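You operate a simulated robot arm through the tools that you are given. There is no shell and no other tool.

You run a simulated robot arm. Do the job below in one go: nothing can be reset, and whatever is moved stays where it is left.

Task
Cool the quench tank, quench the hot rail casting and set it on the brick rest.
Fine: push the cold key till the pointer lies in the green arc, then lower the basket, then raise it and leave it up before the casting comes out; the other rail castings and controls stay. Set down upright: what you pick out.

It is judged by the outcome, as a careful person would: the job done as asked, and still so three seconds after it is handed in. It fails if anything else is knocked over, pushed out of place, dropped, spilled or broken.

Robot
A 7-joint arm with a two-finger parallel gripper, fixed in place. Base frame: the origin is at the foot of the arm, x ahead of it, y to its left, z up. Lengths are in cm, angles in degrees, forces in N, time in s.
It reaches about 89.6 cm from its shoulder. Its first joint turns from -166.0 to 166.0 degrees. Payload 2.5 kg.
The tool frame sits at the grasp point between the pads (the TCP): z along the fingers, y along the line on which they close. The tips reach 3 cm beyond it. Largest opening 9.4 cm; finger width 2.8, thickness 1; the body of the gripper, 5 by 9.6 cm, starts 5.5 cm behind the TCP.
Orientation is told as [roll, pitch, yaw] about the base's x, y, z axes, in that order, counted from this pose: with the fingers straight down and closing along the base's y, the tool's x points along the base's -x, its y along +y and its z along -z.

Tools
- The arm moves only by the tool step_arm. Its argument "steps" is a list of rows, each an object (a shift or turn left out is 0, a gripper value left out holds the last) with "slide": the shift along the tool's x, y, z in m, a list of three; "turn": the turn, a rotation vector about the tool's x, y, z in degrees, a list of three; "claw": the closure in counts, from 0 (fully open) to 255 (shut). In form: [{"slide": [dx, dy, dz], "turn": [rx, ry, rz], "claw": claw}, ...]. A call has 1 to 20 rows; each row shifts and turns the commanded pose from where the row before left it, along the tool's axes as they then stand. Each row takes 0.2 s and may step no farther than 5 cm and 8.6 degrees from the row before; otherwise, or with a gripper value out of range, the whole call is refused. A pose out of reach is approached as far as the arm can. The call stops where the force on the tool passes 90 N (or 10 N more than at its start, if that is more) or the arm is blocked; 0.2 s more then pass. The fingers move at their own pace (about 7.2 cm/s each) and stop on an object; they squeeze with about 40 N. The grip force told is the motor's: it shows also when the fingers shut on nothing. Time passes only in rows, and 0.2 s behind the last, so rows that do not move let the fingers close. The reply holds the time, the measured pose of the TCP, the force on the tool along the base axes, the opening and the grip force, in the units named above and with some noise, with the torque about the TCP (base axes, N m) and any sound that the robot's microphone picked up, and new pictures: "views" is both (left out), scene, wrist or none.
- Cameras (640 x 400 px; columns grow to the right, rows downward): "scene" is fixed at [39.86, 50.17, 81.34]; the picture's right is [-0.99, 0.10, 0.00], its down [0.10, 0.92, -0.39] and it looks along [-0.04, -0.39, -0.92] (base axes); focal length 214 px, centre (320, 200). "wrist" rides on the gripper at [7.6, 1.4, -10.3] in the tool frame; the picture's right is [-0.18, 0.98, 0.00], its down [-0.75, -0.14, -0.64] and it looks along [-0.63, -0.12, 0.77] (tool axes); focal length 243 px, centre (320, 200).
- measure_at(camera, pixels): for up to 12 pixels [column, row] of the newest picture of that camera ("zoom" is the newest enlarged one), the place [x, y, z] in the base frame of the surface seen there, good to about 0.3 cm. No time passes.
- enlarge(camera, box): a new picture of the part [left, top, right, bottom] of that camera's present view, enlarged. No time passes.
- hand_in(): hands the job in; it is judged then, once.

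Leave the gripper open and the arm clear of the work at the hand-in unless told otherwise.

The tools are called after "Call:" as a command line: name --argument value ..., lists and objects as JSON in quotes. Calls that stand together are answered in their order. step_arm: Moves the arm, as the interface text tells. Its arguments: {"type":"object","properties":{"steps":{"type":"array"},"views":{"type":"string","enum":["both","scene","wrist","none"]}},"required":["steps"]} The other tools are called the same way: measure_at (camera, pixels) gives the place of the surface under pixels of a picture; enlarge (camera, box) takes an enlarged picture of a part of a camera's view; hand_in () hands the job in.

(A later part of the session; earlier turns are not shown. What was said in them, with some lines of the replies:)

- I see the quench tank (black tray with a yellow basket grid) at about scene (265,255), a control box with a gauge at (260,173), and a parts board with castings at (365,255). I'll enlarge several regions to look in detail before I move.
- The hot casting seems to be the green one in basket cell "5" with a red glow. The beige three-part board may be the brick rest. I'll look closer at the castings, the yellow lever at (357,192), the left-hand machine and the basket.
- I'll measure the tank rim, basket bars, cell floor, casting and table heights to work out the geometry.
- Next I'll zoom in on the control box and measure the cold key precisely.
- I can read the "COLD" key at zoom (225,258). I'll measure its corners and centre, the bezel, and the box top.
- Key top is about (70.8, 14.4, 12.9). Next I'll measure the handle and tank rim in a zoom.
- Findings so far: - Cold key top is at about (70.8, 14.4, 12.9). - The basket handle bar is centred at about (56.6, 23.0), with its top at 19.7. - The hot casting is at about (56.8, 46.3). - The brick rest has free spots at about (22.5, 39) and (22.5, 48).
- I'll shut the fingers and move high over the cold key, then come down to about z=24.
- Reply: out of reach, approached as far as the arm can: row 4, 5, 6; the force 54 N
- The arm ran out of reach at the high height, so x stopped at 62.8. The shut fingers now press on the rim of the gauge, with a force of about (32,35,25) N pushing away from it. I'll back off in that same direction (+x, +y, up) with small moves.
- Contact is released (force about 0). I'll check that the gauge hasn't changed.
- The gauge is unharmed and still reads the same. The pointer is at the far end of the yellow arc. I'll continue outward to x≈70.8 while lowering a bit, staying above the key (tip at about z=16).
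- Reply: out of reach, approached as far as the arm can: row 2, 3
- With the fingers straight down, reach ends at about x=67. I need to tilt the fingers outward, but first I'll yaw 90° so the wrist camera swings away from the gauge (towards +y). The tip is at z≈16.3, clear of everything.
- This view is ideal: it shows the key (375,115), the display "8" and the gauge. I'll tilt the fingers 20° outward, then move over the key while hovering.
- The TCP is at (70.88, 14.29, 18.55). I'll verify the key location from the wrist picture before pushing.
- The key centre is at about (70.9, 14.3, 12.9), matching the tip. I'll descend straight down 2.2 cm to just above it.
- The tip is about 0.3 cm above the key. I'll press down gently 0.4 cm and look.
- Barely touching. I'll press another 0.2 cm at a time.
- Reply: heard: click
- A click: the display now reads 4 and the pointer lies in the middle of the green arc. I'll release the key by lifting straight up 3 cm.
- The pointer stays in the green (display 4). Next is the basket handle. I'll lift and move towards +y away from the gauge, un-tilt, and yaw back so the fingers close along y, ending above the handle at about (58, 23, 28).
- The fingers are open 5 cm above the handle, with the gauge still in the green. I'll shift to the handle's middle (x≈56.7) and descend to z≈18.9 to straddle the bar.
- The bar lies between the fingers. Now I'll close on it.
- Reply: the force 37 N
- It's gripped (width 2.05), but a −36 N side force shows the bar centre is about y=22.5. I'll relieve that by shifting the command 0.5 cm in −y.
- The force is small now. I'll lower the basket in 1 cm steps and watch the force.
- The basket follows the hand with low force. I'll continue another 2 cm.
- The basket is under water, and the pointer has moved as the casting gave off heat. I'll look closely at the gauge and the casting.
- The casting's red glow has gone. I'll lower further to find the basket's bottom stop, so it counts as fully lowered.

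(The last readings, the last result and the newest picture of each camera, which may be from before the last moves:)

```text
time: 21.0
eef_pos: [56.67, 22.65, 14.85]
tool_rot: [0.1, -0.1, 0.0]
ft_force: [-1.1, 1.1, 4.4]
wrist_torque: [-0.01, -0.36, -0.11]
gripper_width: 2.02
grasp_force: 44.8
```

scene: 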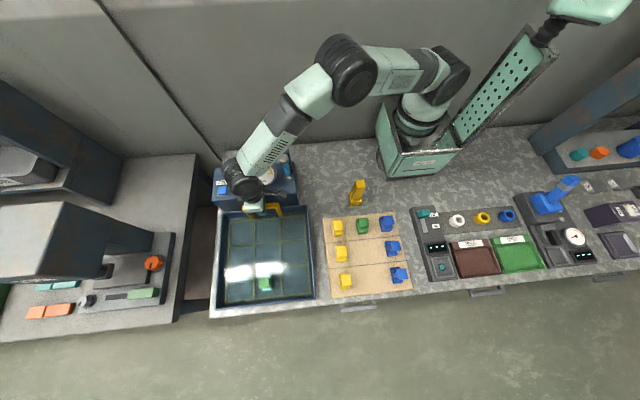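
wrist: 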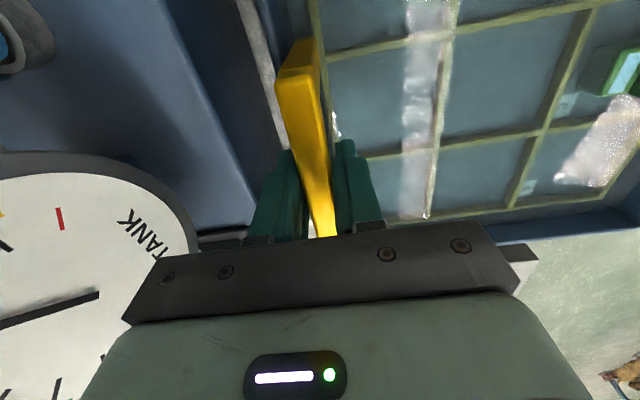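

Still free with no stop yet. I'll continue 1 cm more, watching the force. The finger tips would approach the tank rim (z≈8.6) around TCP z≈11.7.

Call:
step_arm --steps '[{"slide": [0, 0, 0.005]}, {"slide": [0, 0, 0.005]}, {}]' --views "wrist"

```text
time: 21.8
eef_pos: [56.73, 22.57, 13.92]
tool_rot: [0.2, -0.2, 0.0]
ft_force: [3.8, 6.3, 2.9]
wrist_torque: [-0.02, 0.32, -0.03]
gripper_width: 2.03
grasp_force: 45.1
```

wrist: 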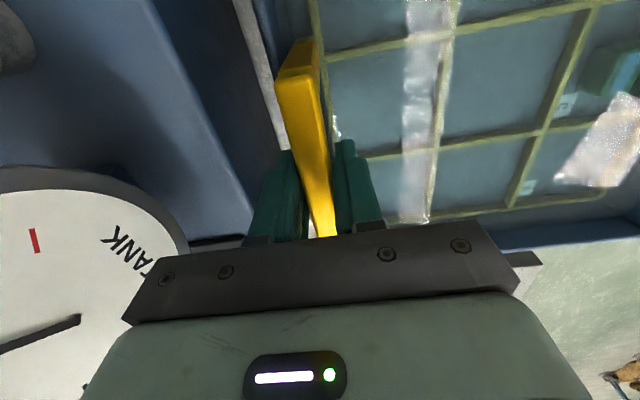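

Call:
step_arm --steps '[{"slide": [0, 0, 0.005]}, {}]' --views "both"

```text
time: 22.4
eef_pos: [56.59, 22.61, 13.36]
tool_rot: [0.0, -0.1, 0.0]
ft_force: [-1.9, 5.5, 3.3]
wrist_torque: [-0.06, -1.11, -0.03]
gripper_width: 2.05
grasp_force: 44.9
```

scene: 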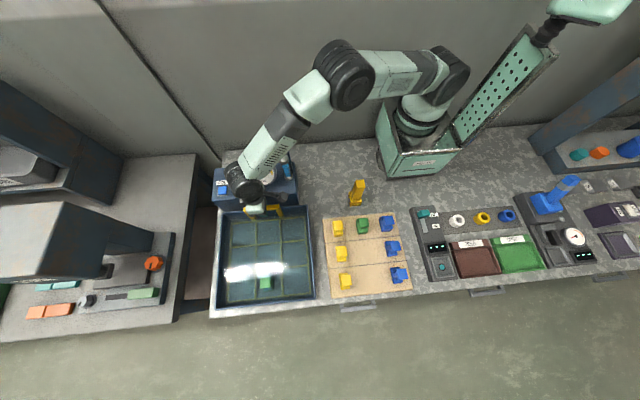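
wrist: 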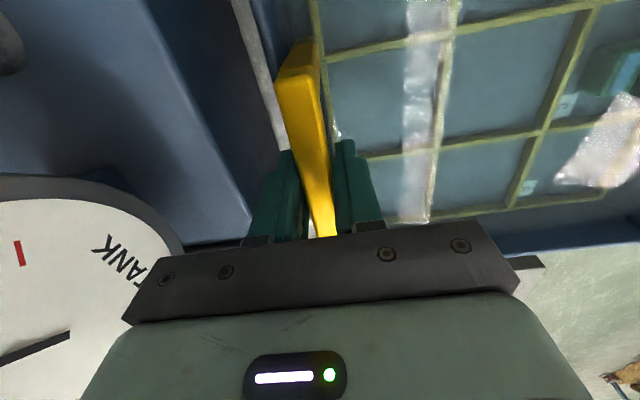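

Call:
step_arm --steps '[{"slide": [0, 0, 0.005]}, {}]' --views "none"

Call:
enlarge --camera "scene" --box '[205, 195, 325, 310]'

```text
time: 23.0
eef_pos: [56.64, 22.65, 12.86]
tool_rot: [0.0, 0.0, 0.0]
ft_force: [-2.7, 6.1, 4.4]
wrist_torque: [-0.04, -0.5, 0.0]
gripper_width: 2.03
grasp_force: 45.8
```

```text
3.48 times, centred on (265, 252) of scene
```

zoom: 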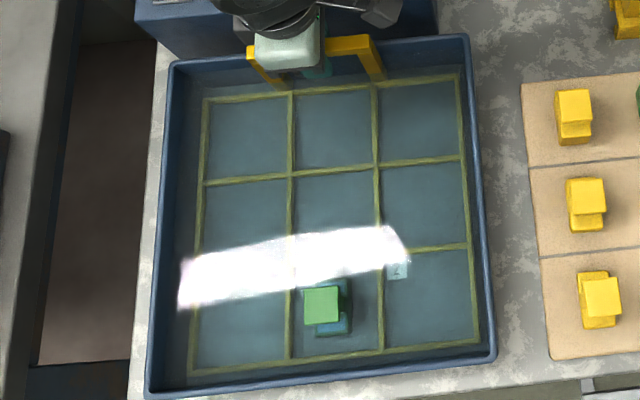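

Call:
step_arm --steps '[{"slide": [0, 0, 0.004]}, {}]' --views "none"

Call:
measure_at --camera "scene" --pixels '[[262, 282], [240, 240], [243, 230], [280, 205], [250, 272], [225, 290], [214, 250], [285, 230]]'

```text
time: 23.6
eef_pos: [56.72, 22.65, 12.75]
tool_rot: [0.2, -0.1, 0.0]
ft_force: [-14.3, 1.9, 32.9]
wrist_torque: [-0.04, 0.03, -0.03]
gripper_width: 2.06
grasp_force: 45.0
```

```text
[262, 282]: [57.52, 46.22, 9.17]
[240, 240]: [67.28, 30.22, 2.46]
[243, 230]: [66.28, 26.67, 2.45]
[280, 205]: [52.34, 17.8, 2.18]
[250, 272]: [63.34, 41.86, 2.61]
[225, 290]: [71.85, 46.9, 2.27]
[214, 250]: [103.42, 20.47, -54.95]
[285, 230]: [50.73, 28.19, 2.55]
```

The upward force of 33 N at z=12.75 shows the bottom stop: the basket is fully down (about 6.1 cm of travel). I'll relax slightly and dwell about 2 s, then look at the gauge and the casting.

Call:
step_arm --steps '[{"slide": [0, 0, -0.0025]}, {}, {}, {}, {}, {}, {}, {}, {}, {}]' --views "both"

Call:
enlarge --camera "scene" --box '[235, 255, 325, 310]'

Call:
enlarge --camera "scene" --box '[205, 145, 315, 215]'

```text
time: 25.8
eef_pos: [56.72, 22.67, 12.71]
tool_rot: [0.0, -0.1, 0.0]
ft_force: [17.3, 19.6, 0.2]
wrist_torque: [-0.1, 0.06, -0.01]
gripper_width: 2.05
grasp_force: 45.1
```

scene: 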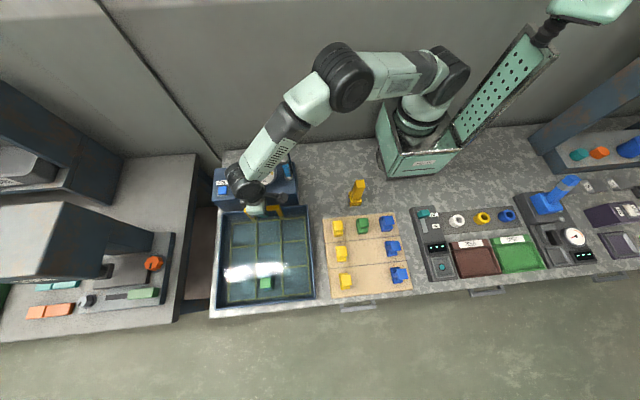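
wrist: 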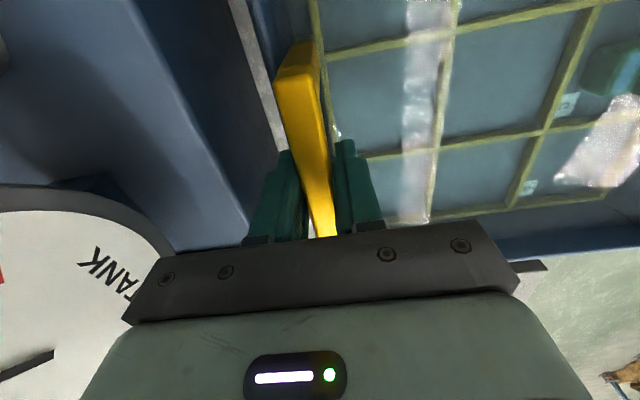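

```text
7.11 times, centred on (280, 282) of scene
```

zoom: 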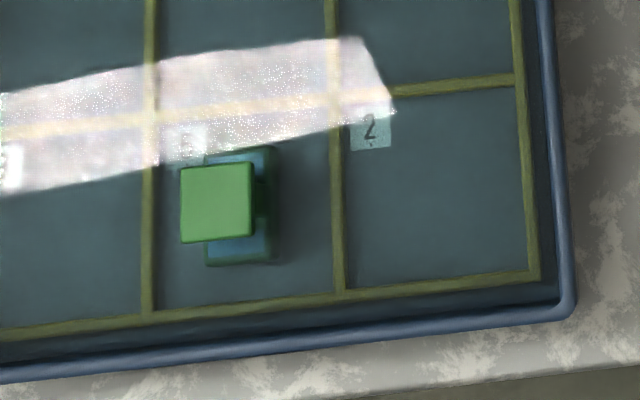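

```text
5.71 times, centred on (260, 180) of scene
```

zoom: 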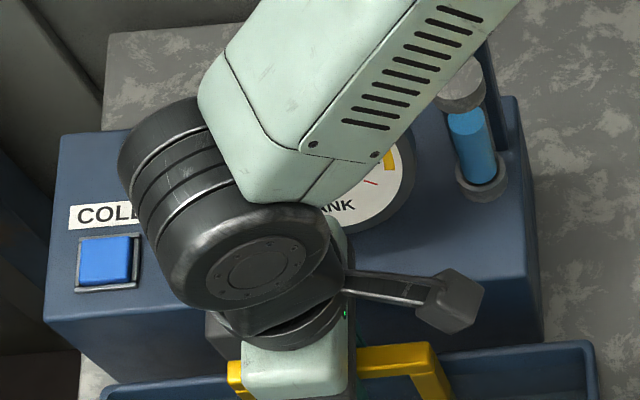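

The glow is gone and the base faces now show pale blue, so it's quenched. I'll raise the basket back up by 5.5 cm, then finish gently to the top stop.

Call:
step_arm --steps '[{"slide": [0, 0, -0.01]}, {"slide": [0, 0, -0.01]}, {"slide": [0, 0, -0.01]}, {"slide": [0, 0, -0.01]}, {"slide": [0, 0, -0.01]}, {"slide": [0, 0, -0.005]}, {}]' --views "both"

```text
time: 27.4
eef_pos: [56.73, 22.64, 18.21]
tool_rot: [0.0, -0.2, 0.0]
ft_force: [11.4, 19.1, -1.5]
wrist_torque: [-0.12, -1.08, -0.03]
gripper_width: 2.01
grasp_force: 45.4
```

scene: 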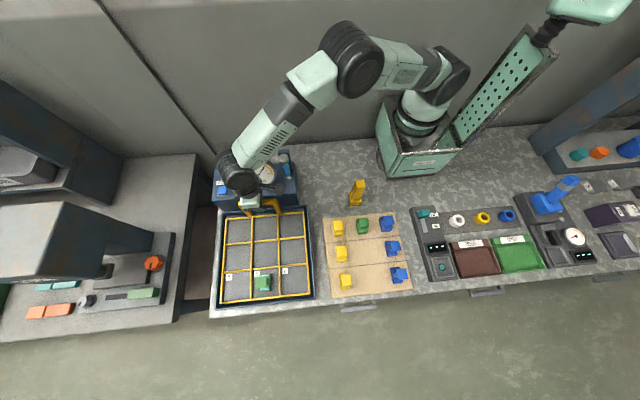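
wrist: 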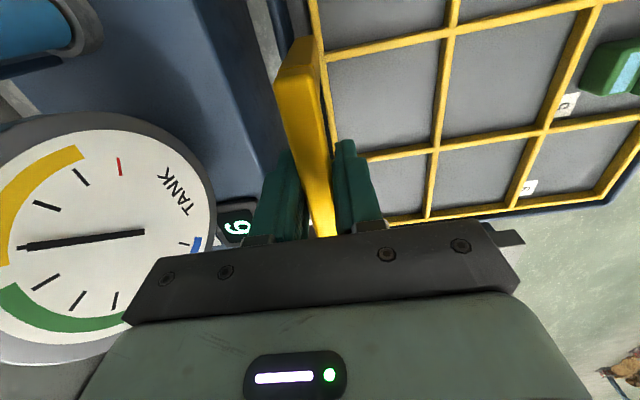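

The basket is nearly up; the display shows 6 after absorbing the heat. I'll raise the last 0.6 cm carefully.

Call:
step_arm --steps '[{"slide": [0, 0, -0.004]}, {"slide": [0, 0, -0.003]}, {}]' --views "none"

```text
time: 28.2
eef_pos: [56.65, 22.61, 18.84]
tool_rot: [0.1, -0.1, 0.0]
ft_force: [24.1, 26.2, -25.3]
wrist_torque: [-0.21, -0.06, -0.03]
gripper_width: 2.04
grasp_force: 44.9
```

The −25 N vertical force marks the top stop, so the basket is fully up. I'll relieve the residual forces slightly, then open the fingers to about 5 cm.

Call:
step_arm --steps '[{"slide": [-0.0015, 0.002, 0.001]}, {"claw": 200}, {"claw": 150}, {"claw": 120}, {}, {}]' --views "both"

Call:
enlarge --camera "scene" --box '[205, 195, 325, 310]'

```text
time: 29.6
eef_pos: [56.82, 22.82, 18.85]
tool_rot: [-0.1, 0.0, 0.0]
ft_force: [0.3, 0.4, 0.3]
wrist_torque: [0.01, -0.03, -0.02]
gripper_width: 4.97
grasp_force: 0.1
```

scene: 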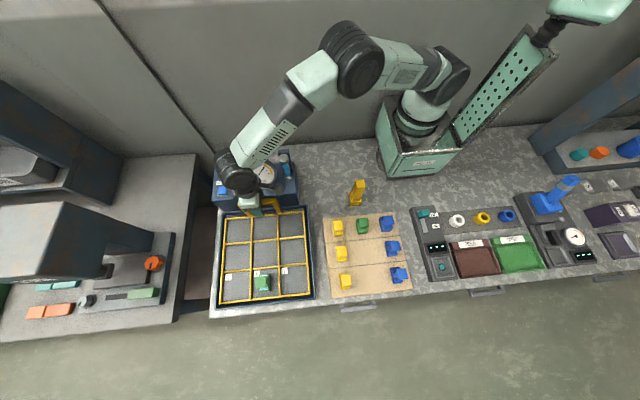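
wrist: 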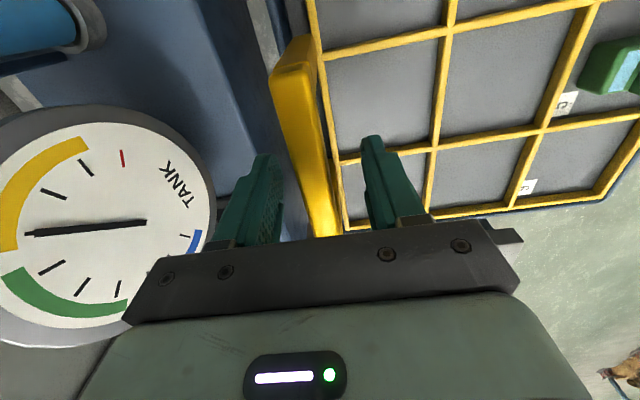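

```text
3.48 times, centred on (265, 252) of scene
```

zoom: 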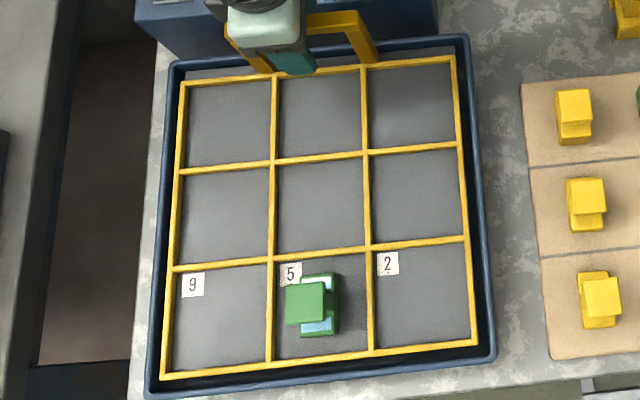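

The basket stays up on its own, and the casting sits upright in cell 5, quenched. I'll raise the hand straight off the handle, move +y, and yaw +90° so the fingers close along x.

Call:
step_arm --steps '[{"slide": [0, 0, -0.03]}, {"slide": [0, 0, -0.035]}, {"slide": [0, 0, -0.035]}, {"slide": [0, 0.04, 0]}, {"slide": [0, 0.04, 0]}, {"turn": [0, 0, 8.2]}, {"turn": [0, 0, 8.2]}, {"turn": [0, 0, 8.2]}, {"turn": [0, 0, 8.2]}, {"turn": [0, 0, 8.2]}, {"turn": [0, 0, 8.2]}, {"turn": [0, 0, 8.2]}, {"turn": [0, 0, 8.2]}, {"turn": [0, 0, 8.2]}, {"turn": [0, 0, 8.2]}, {"turn": [0, 0, 8.0]}, {}]' --views "both"

Call:
enlarge --camera "scene" --box '[235, 255, 325, 310]'

```text
time: 33.2
eef_pos: [56.84, 30.74, 28.84]
tool_rot: [0.1, 0.0, -90.1]
ft_force: [-0.6, -0.6, 0.2]
wrist_torque: [0.01, -0.01, 0.0]
gripper_width: 4.97
grasp_force: 0.1
```

scene: 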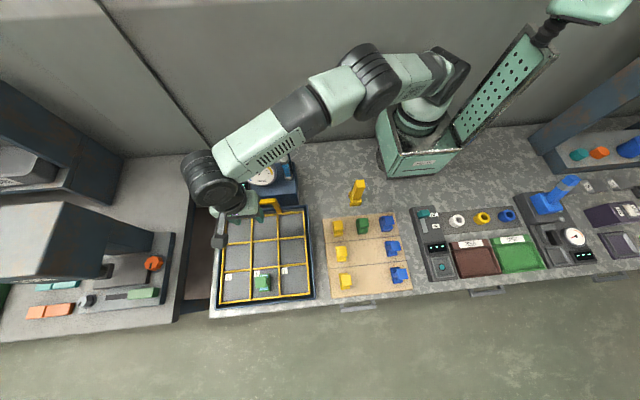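
wrist: 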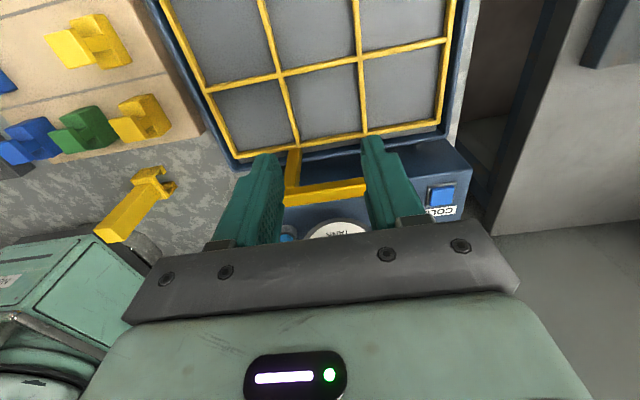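

```text
7.11 times, centred on (280, 282) of scene
```

zoom: 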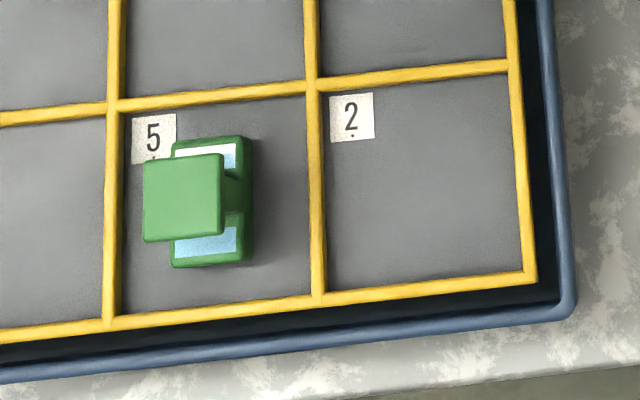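

I'll measure the casting's faces and the cell bars again.

Call:
measure_at --camera "zoom" --pixels '[[146, 200], [220, 195], [183, 157], [183, 237], [183, 197], [205, 243], [175, 262], [246, 255], [249, 200], [112, 210], [315, 200], [232, 200]]'

```text
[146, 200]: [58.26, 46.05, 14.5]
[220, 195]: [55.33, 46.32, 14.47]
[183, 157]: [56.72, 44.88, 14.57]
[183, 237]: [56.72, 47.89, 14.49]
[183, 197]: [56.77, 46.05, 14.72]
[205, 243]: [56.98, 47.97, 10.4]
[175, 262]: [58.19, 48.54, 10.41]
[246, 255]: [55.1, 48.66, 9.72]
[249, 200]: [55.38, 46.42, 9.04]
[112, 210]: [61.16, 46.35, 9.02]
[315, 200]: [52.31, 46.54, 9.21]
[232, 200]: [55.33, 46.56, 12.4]
```

The casting centre is about x=56.8, y=46.3, with the bars at x=52.3 and 61.2. That is r≈73, so I need a forward tilt. I'll tilt 35° about the closing axis (fingers pointing to +y) so the pads stay flat on the casting's x faces, and hover above it at z≈21.

Call:
step_arm --steps '[{"turn": [0, 7, 0]}, {"turn": [0, 7, 0]}, {"turn": [0, 7, 0]}, {"turn": [0, 7, 0]}, {"turn": [0, 7, 0]}, {"slide": [0.021, 0, 0.0387]}, {"slide": [0.021, 0, 0.0387]}, {"slide": [0.021, 0, 0.0387]}, {"slide": [0.021, 0, 0.0387]}, {}]' --views "both"

```text
time: 35.4
eef_pos: [56.61, 46.36, 20.94]
tool_rot: [0.2, 35.0, -90.0]
ft_force: [0.0, -0.3, 1.2]
wrist_torque: [-0.03, 0.0, 0.0]
gripper_width: 4.97
grasp_force: 0.0
```

scene: 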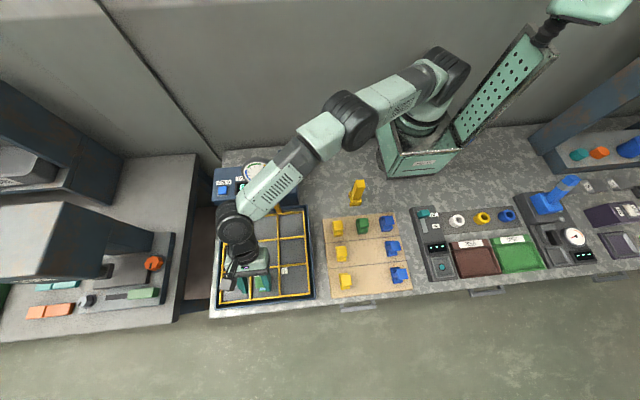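
wrist: 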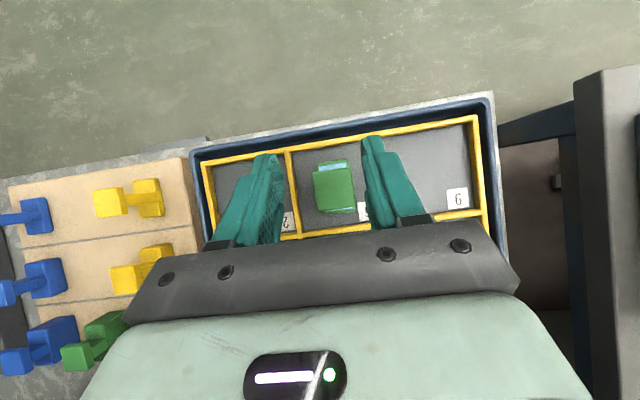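

The casting is between the fingers from this hover. I'll descend 5 cm first and check the straddle.

Call:
step_arm --steps '[{"slide": [-0.0138, 0.0008, 0.0209]}, {"slide": [-0.0138, 0.0008, 0.0209]}, {}]' --views "both"

Call:
enlarge --camera "wrist" --box '[190, 80, 480, 260]'

Call:
enlarge --camera "scene" --box '[215, 240, 315, 310]'

```text
time: 36.2
eef_pos: [56.94, 46.58, 16.03]
tool_rot: [0.1, 35.0, -90.0]
ft_force: [0.0, 0.0, 0.3]
wrist_torque: [0.0, 0.02, -0.02]
gripper_width: 4.97
grasp_force: 0.1
```

scene: 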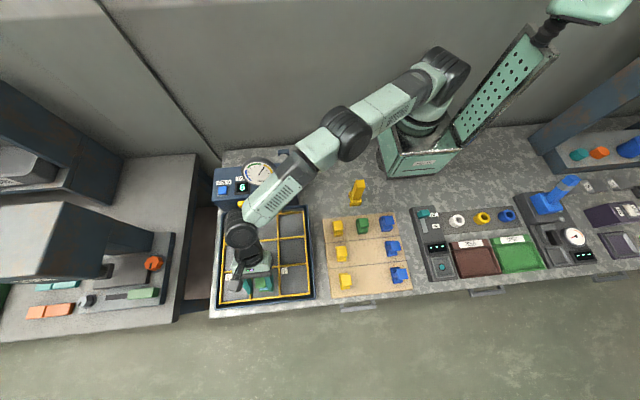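
wrist: 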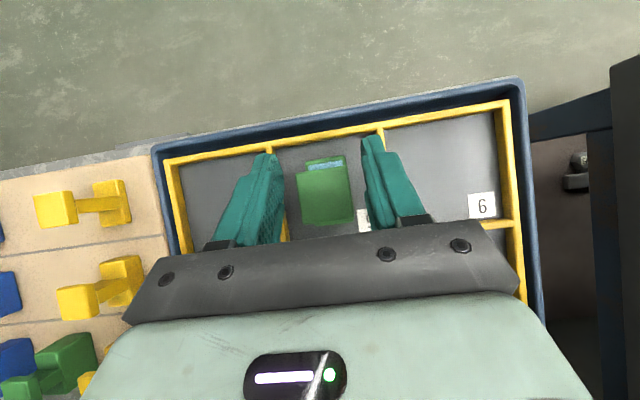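

```text
2.21 times, centred on (335, 170) of wrist
```

zoom: 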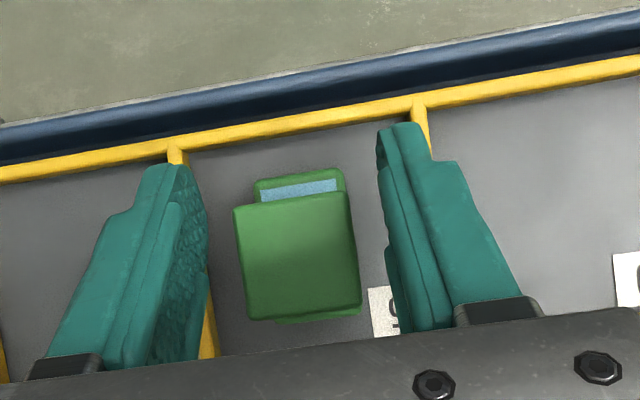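

```text
5.71 times, centred on (265, 275) of scene
```

zoom: 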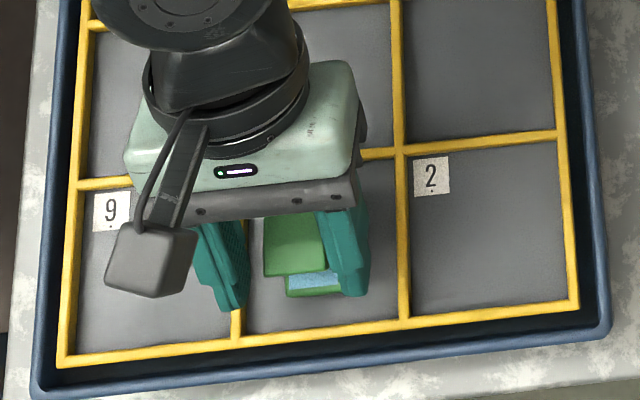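

The alignment is good. I'll descend the last 3.3 cm to z≈12.7 (tips still above the cell bars).

Call:
step_arm --steps '[{"slide": [-0.0095, -0.0006, 0.0135]}, {"slide": [-0.0095, -0.0006, 0.0135]}, {}]' --views "both"

Call:
enlarge --camera "wrist" --box '[190, 80, 480, 260]'

```text
time: 37.0
eef_pos: [56.91, 46.59, 12.65]
tool_rot: [0.1, 35.0, -90.1]
ft_force: [0.5, 0.1, -0.6]
wrist_torque: [-0.02, -0.02, -0.01]
gripper_width: 4.98
grasp_force: 0.0
```

scene: 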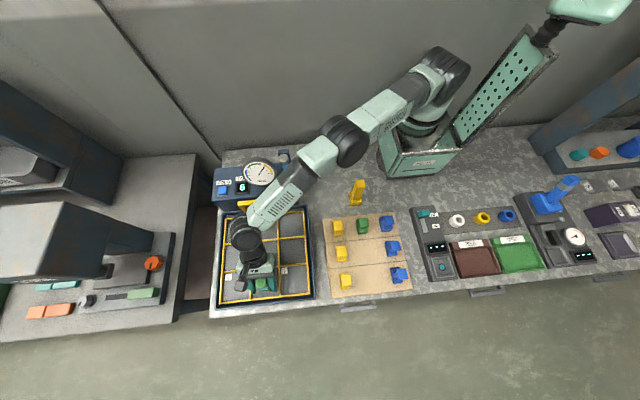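
wrist: 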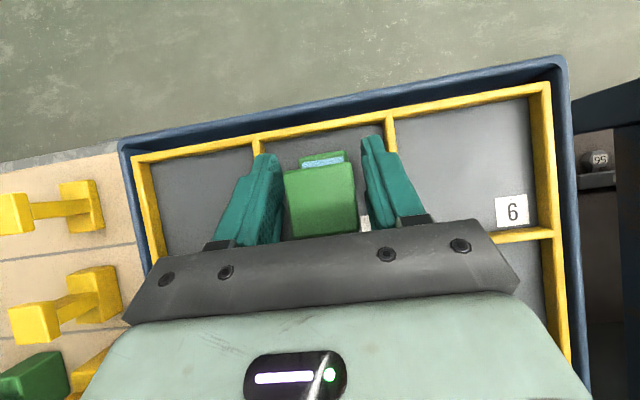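

```text
2.21 times, centred on (335, 170) of wrist
```

zoom: 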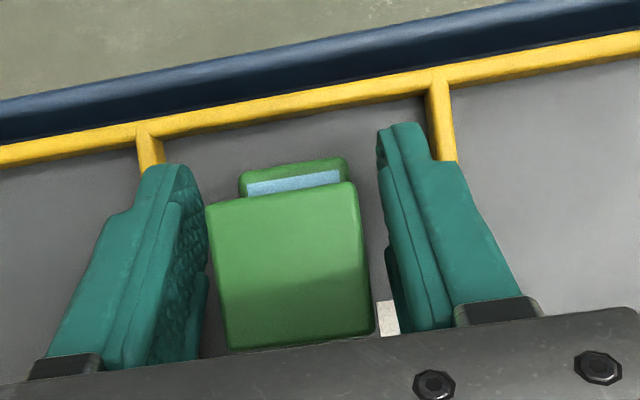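

The casting is well straddled, slightly nearer the −x finger. I'll shift −0.15 cm in x and close.

Call:
step_arm --steps '[{"slide": [0, -0.0015, 0]}, {"claw": 160}, {"claw": 255}, {}, {}, {}]' --views "both"

Call:
enlarge --camera "wrist" --box '[190, 80, 480, 260]'

```text
time: 38.4
eef_pos: [56.75, 46.61, 12.66]
tool_rot: [0.1, 35.1, -90.0]
ft_force: [0.9, 0.8, 2.2]
wrist_torque: [0.01, 0.01, 0.01]
gripper_width: 3.6
grasp_force: 40.4
```

scene: 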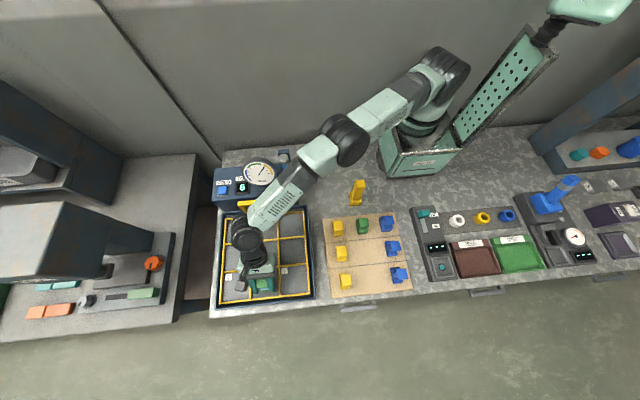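
wrist: 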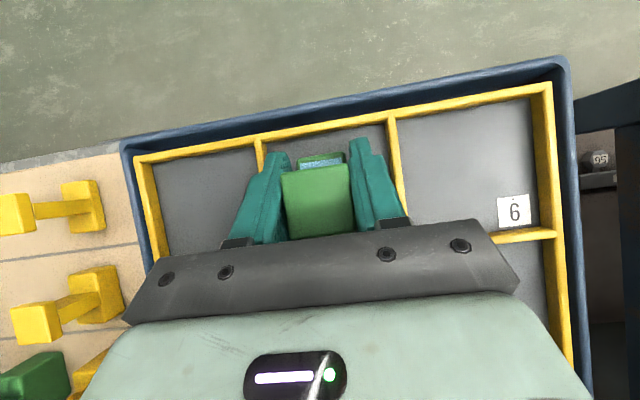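

```text
2.21 times, centred on (335, 170) of wrist
```

zoom: 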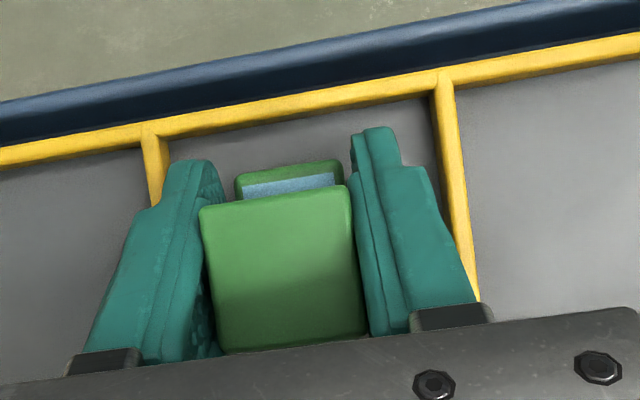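

Gripped at 3.6 cm width with 40 N. I'll lift gently 2 cm and check the hold.

Call:
step_arm --steps '[{"slide": [0.0029, 0, -0.0041]}, {"slide": [0.0029, 0, -0.0041]}, {"slide": [0.0057, 0, -0.0082]}, {}]' --views "both"

Call:
enlarge --camera "wrist" --box '[190, 80, 480, 260]'

Call:
enlarge --camera "scene" --box '[205, 145, 315, 215]'

```text
time: 39.4
eef_pos: [56.75, 46.62, 14.75]
tool_rot: [0.1, 35.0, -90.0]
ft_force: [0.4, 0.4, -1.5]
wrist_torque: [0.0, 0.0, -0.02]
gripper_width: 3.59
grasp_force: 40.4
```

scene: 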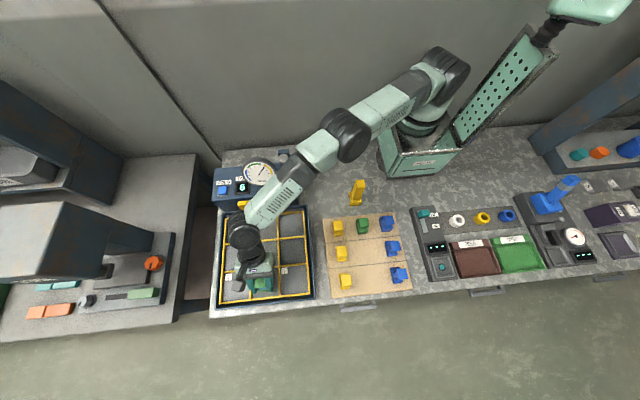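
wrist: 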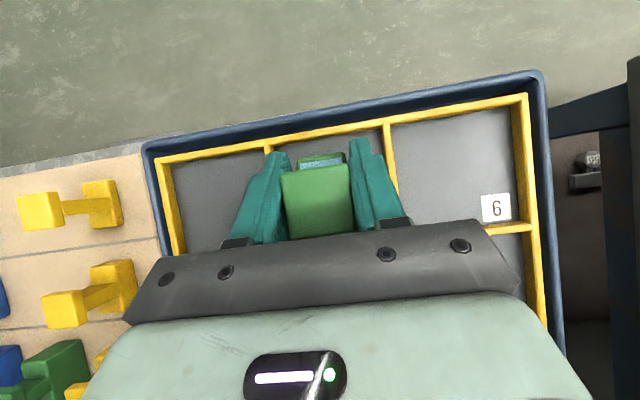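

```text
2.21 times, centred on (335, 170) of wrist
```

zoom: 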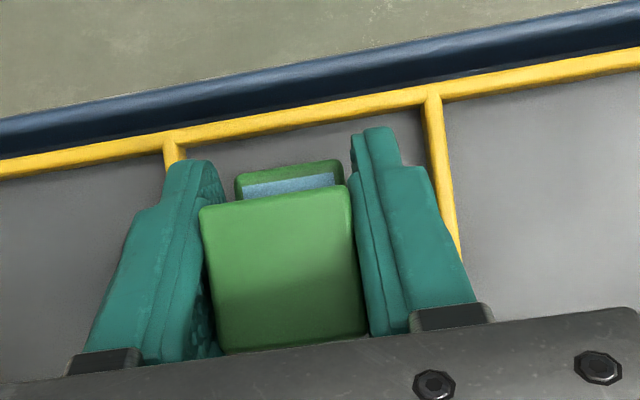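

```text
5.71 times, centred on (260, 180) of scene
```

zoom: 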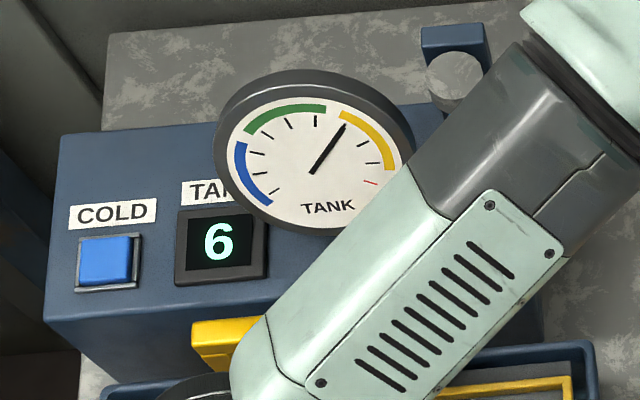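

Held firmly with no slip. I'll lift to z≈24, then carry sideways to above the free spot at (22.5, 48) without changing orientation.

Call:
step_arm --steps '[{"slide": [0.0133, 0, -0.019]}, {"slide": [0.0133, 0, -0.019]}, {"slide": [0.0133, 0, -0.019]}, {"slide": [0.0133, 0, -0.019]}, {"slide": [0.00113, -0.02854, 0.00079]}, {"slide": [0.00113, -0.02854, 0.00079]}, {"slide": [0.00113, -0.02854, 0.00079]}, {"slide": [0.00113, -0.02854, 0.00079]}, {"slide": [0.00113, -0.02854, 0.00079]}, {"slide": [0.00113, -0.02854, 0.00079]}, {"slide": [0.00113, -0.02854, 0.00079]}, {"slide": [0.00113, -0.02854, 0.00079]}, {"slide": [0.00113, -0.02854, 0.00079]}, {"slide": [0.00113, -0.02854, 0.00079]}, {"slide": [0.00113, -0.02854, 0.00079]}, {"slide": [0.00113, -0.02854, 0.00079]}, {}]' --views "both"

Call:
enlarge --camera "scene" --box '[315, 200, 425, 305]'

```text
time: 43.0
eef_pos: [22.38, 48.28, 23.86]
tool_rot: [0.1, 34.9, -90.0]
ft_force: [0.1, 0.7, -1.7]
wrist_torque: [0.0, 0.0, 0.06]
gripper_width: 3.62
grasp_force: 40.2
```

scene: 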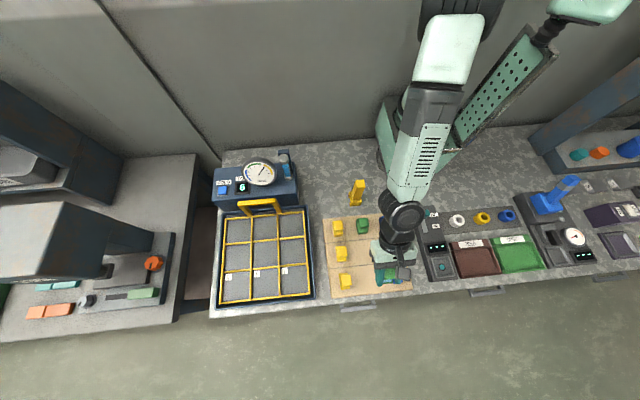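
wrist: 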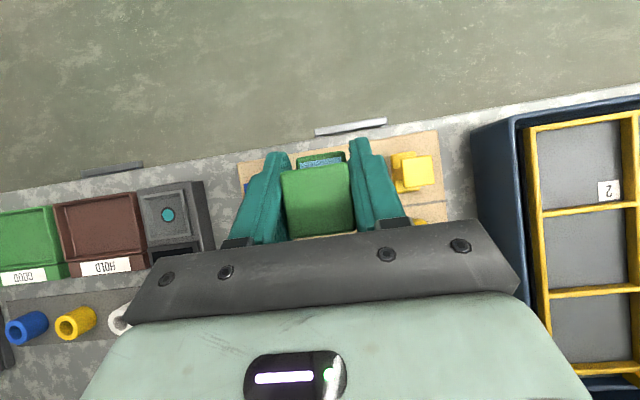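

```text
3.81 times, centred on (370, 252) of scene
```

zoom: 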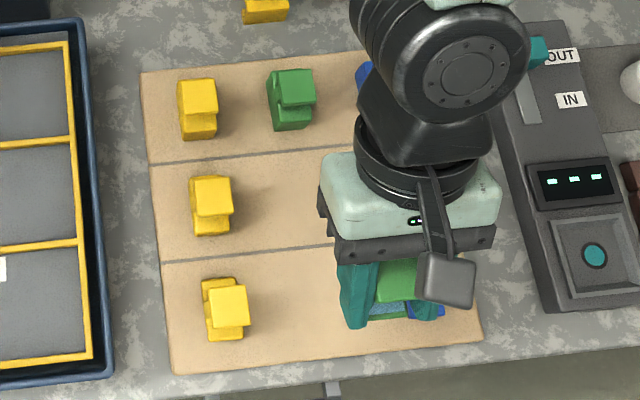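

The hold is steady and the target is below. I'll descend to about 0.7 cm above the brick.

Call:
step_arm --steps '[{"slide": [-0.0177, 0.0012, 0.0252]}, {"slide": [-0.0177, 0, 0.0252]}, {"slide": [-0.0177, 0, 0.0252]}, {"slide": [-0.0177, 0, 0.0252]}, {"slide": [-0.0177, 0, 0.0252]}, {}]' --views "both"

Call:
enlarge --camera "wrist" --box '[190, 80, 480, 260]'

Call:
enlarge --camera "scene" --box '[315, 200, 425, 305]'

```text
time: 44.4
eef_pos: [22.71, 48.22, 8.54]
tool_rot: [0.2, 35.0, -89.9]
ft_force: [-0.3, 0.0, -1.2]
wrist_torque: [0.03, 0.0, -0.04]
gripper_width: 3.61
grasp_force: 40.4
```

scene: 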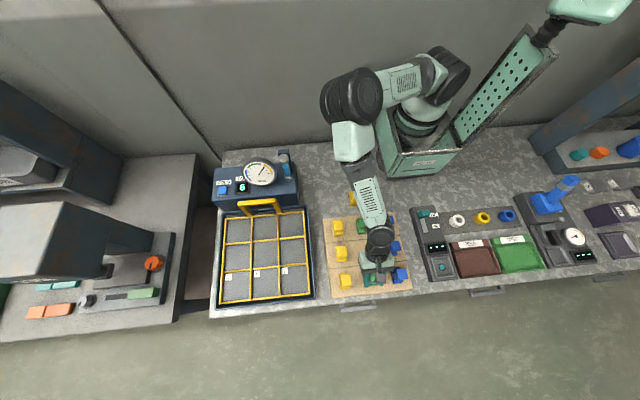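
wrist: 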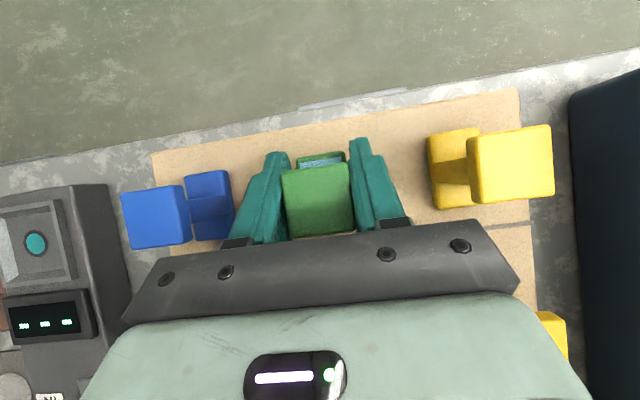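

```text
2.21 times, centred on (335, 170) of wrist
```

zoom: 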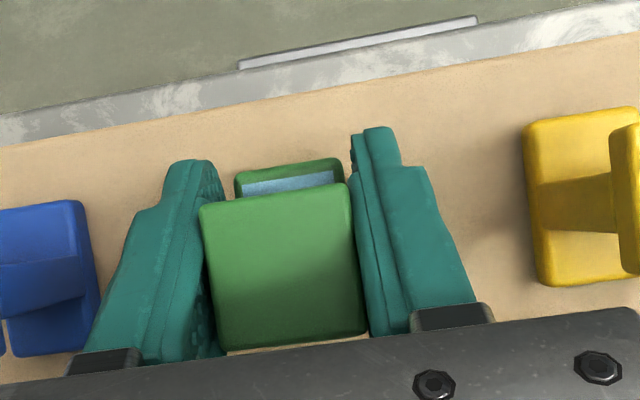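

```text
3.81 times, centred on (370, 252) of scene
```

zoom: 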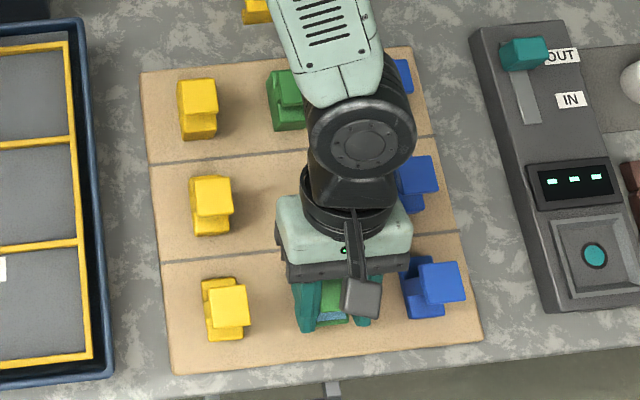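

No contact and good spacing. I'll lower slowly: 0.6 cm, then in small steps till touch.

Call:
step_arm --steps '[{"slide": [-0.0017, -0.001, 0.0025]}, {"slide": [-0.0017, -0.001, 0.0025]}, {}]' --views "none"

Call:
step_arm --steps '[{"slide": [-0.0009, 0, 0.0012]}, {}]' --views "none"

```text
time: 45.2
eef_pos: [22.37, 48.28, 7.92]
tool_rot: [0.1, 35.0, -90.0]
ft_force: [-0.1, -0.2, -2.3]
wrist_torque: [0.0, -0.01, -0.03]
gripper_width: 3.61
grasp_force: 40.1
```

```text
time: 45.8
eef_pos: [22.32, 48.29, 7.65]
tool_rot: [0.1, 35.1, -90.0]
ft_force: [-0.8, -0.3, -1.5]
wrist_torque: [0.02, -0.03, -0.02]
gripper_width: 3.61
grasp_force: 40.3
```

No contact yet at z=7.65. I'll continue in 0.1 cm steps.

Call:
step_arm --steps '[{"slide": [-0.0006, 0, 0.0008]}, {}]' --views "none"

```text
time: 46.4
eef_pos: [22.39, 48.31, 7.7]
tool_rot: [0.1, 35.1, -89.9]
ft_force: [-1.5, -5.9, 14.7]
wrist_torque: [-0.7, 0.15, 0.0]
gripper_width: 3.6
grasp_force: 40.6
```

Contact: +14.7 N at z=7.7, so the base is on the brick. I'll open the fingers gradually to about 5 cm.

Call:
step_arm --steps '[{"slide": [0.0002, 0, -0.0003]}, {"claw": 150}, {"claw": 140}, {"claw": 120}, {}, {}]' --views "both"

Call:
enlarge --camera "wrist" --box '[190, 80, 480, 260]'

```text
time: 47.8
eef_pos: [22.3, 48.26, 7.71]
tool_rot: [0.1, 34.9, -89.9]
ft_force: [0.5, -0.2, -0.8]
wrist_torque: [0.0, 0.0, 0.01]
gripper_width: 4.95
grasp_force: 0.0
```

scene: 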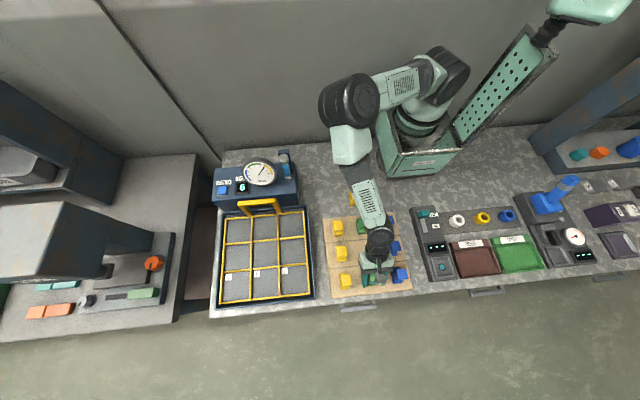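
wrist: 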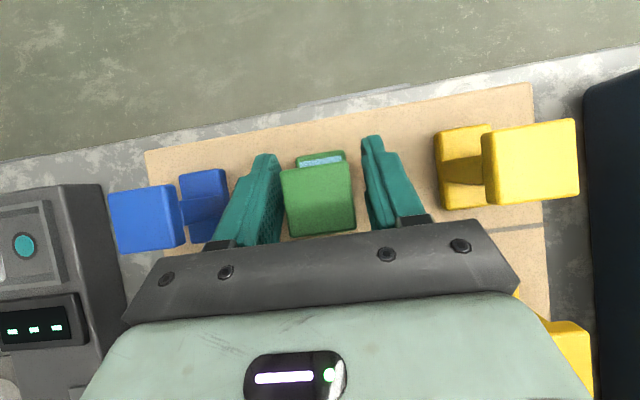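

```text
2.21 times, centred on (335, 170) of wrist
```

zoom: 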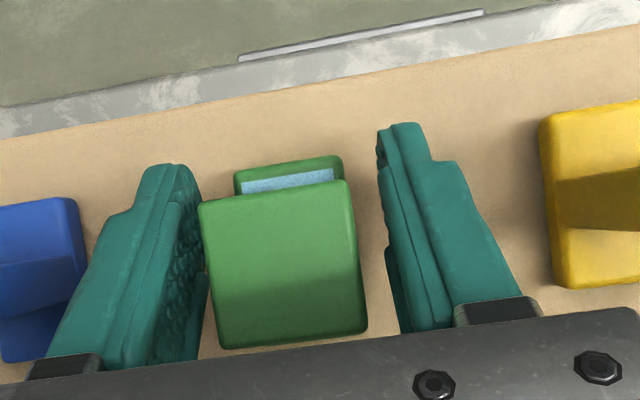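

Released: the casting stands upright on its own. I'll centre and open slightly wider, then withdraw straight up.

Call:
step_arm --steps '[{"slide": [0, -0.0015, 0], "claw": 95}, {}, {"slide": [0.0057, 0, -0.0082]}, {"slide": [0.0115, 0, -0.0164]}, {"slide": [0.023, 0, -0.0328]}, {"slide": [0.023, 0, -0.0328]}, {"slide": [0.023, 0, -0.0328]}, {}]' --views "both"

Call:
enlarge --camera "scene" --box '[315, 200, 425, 305]'

```text
time: 49.6
eef_pos: [22.37, 48.26, 22.61]
tool_rot: [0.0, 35.1, -90.0]
ft_force: [0.4, 0.1, 0.5]
wrist_torque: [0.04, 0.03, 0.01]
gripper_width: 5.89
grasp_force: 0.0
```

scene: 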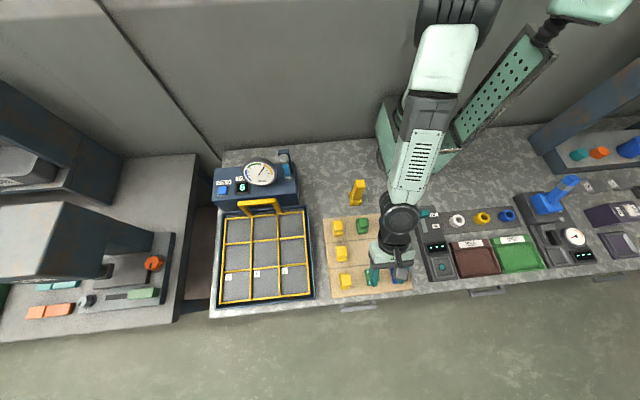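
wrist: 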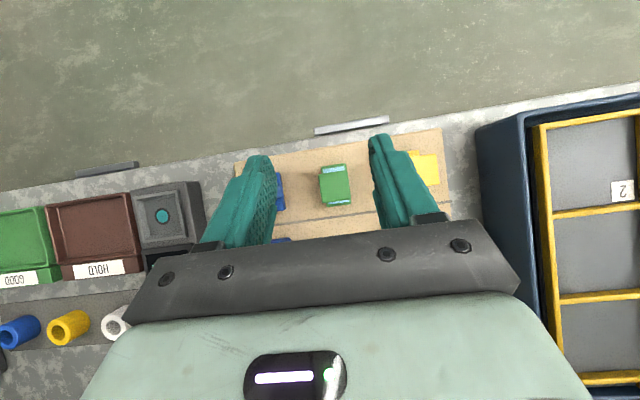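

```text
3.81 times, centred on (370, 252) of scene
```

zoom: 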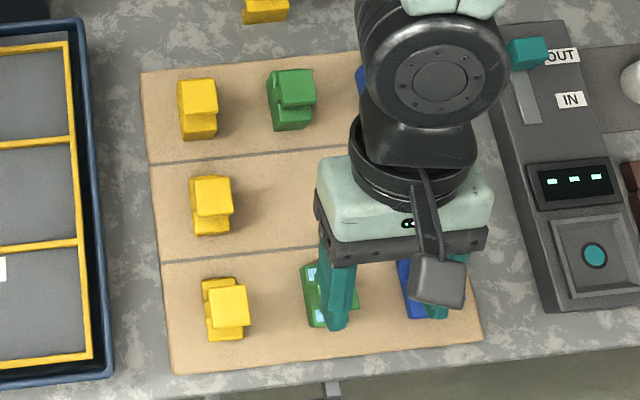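

The casting stands on the brick rest. I'll raise higher, move aside, un-tilt and open fully for a clear final view.

Call:
step_arm --steps '[{"slide": [0.023, 0, -0.0328], "claw": 0}, {"slide": [0.023, 0, -0.0328]}, {"slide": [0.023, 0, -0.0328]}, {"slide": [-0.02, 0.03, -0.014]}, {"slide": [-0.03, 0.03, -0.021]}, {"slide": [-0.03, 0.03, -0.021]}, {"slide": [-0.03, 0.03, -0.021]}, {"slide": [-0.03, 0.03, -0.021]}, {"turn": [0, -7, 0]}, {"turn": [0, -7, 0]}, {"turn": [0, -7, 0]}, {"turn": [0, -7, 0]}, {"turn": [0, -7, 0]}, {}]' --views "both"

Call:
enlarge --camera "scene" --box '[315, 170, 425, 305]'

Call:
enlarge --camera "scene" --box '[205, 150, 325, 310]'

```text
time: 52.6
eef_pos: [37.27, 31.15, 34.72]
tool_rot: [0.1, 0.0, -90.0]
ft_force: [0.5, -0.2, -0.4]
wrist_torque: [0.0, -0.01, 0.0]
gripper_width: 9.4
grasp_force: 0.0
```

scene: 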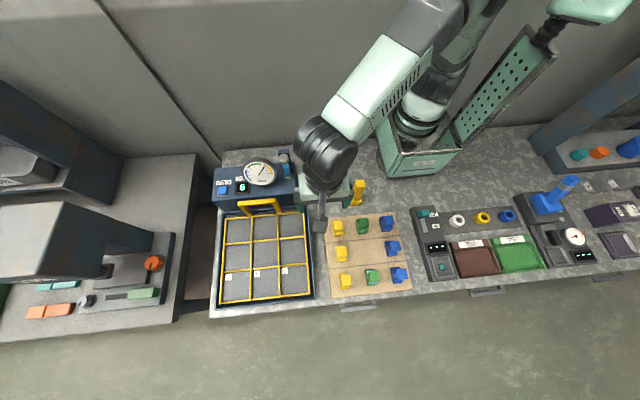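
wrist: 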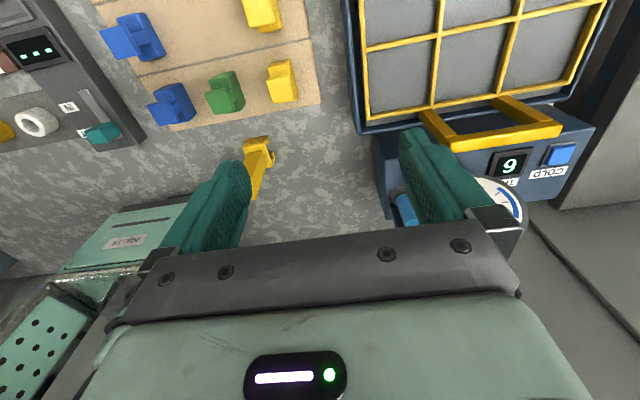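

```text
2.96 times, centred on (370, 238) of scene
```

zoom: 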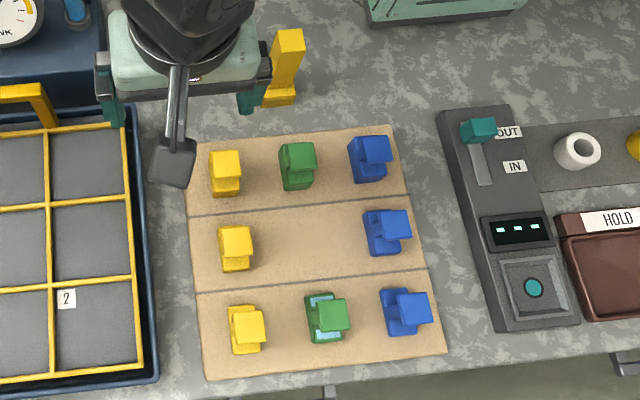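

```text
2.50 times, centred on (265, 230) of scene
```

zoom: 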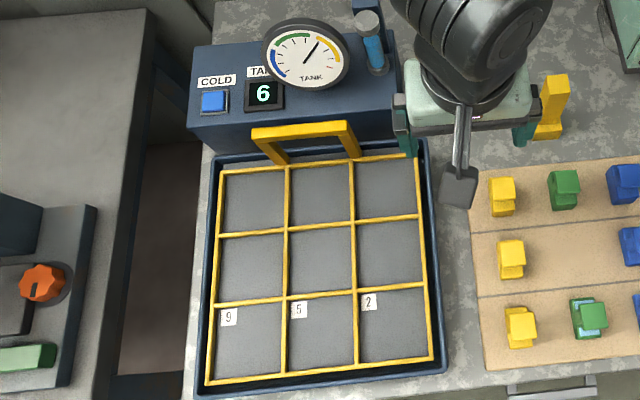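

The casting stands in the bottom middle of the brick rest, and the basket is up and empty with nothing else moved. I'll do one last check of the casting's height and uprightness.

Call:
measure_at --camera "scene" --pixels '[[373, 277], [375, 275], [345, 281], [262, 203], [265, 260], [357, 190], [363, 225], [400, 275]]'

```text
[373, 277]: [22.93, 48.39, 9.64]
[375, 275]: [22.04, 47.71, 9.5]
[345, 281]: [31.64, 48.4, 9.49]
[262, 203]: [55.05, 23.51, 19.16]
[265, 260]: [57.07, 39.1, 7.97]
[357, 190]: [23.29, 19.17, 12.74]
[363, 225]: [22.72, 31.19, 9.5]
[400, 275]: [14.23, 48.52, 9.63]
```

The casting's head is at z≈9.6, the same as its neighbours, so it's upright on the rest. The basket is up (floor z≈8, handle 19.2–19.7), the gripper is open and the arm is clear. I'm handing in.

Call:
hand_in

```text
The job is handed in.
```

The hot casting is quenched and standing upright on the brick rest, in the free middle spot of the front row. The job is handed in.

- **Cooling:** One push of the cold key took the display from 8 to 4 and put the pointer in the green arc.
- **Quench:** I lowered the basket to its bottom stop by the handle and held it there for about 2 s. The glow went out. I then raised it to its top stop, where it stayed on its own before the casting came out.
- **Tank after the quench:** The display now reads 6, with the pointer just past the green at the start of the yellow arc. The casting's heat did this. I did not push the key again, because another push of the same size would likely have put the pointer in the blue.
- **Gauge bump:** On the first approach the arm ran out of reach, and the closed fingers pressed against the rim of the tank gauge with about 54 N. I backed off at once. The gauge had not moved and read the same afterwards.
- **Everything else:** The other castings and controls look unmoved in the last pictures. The gripper is open and the arm is clear.
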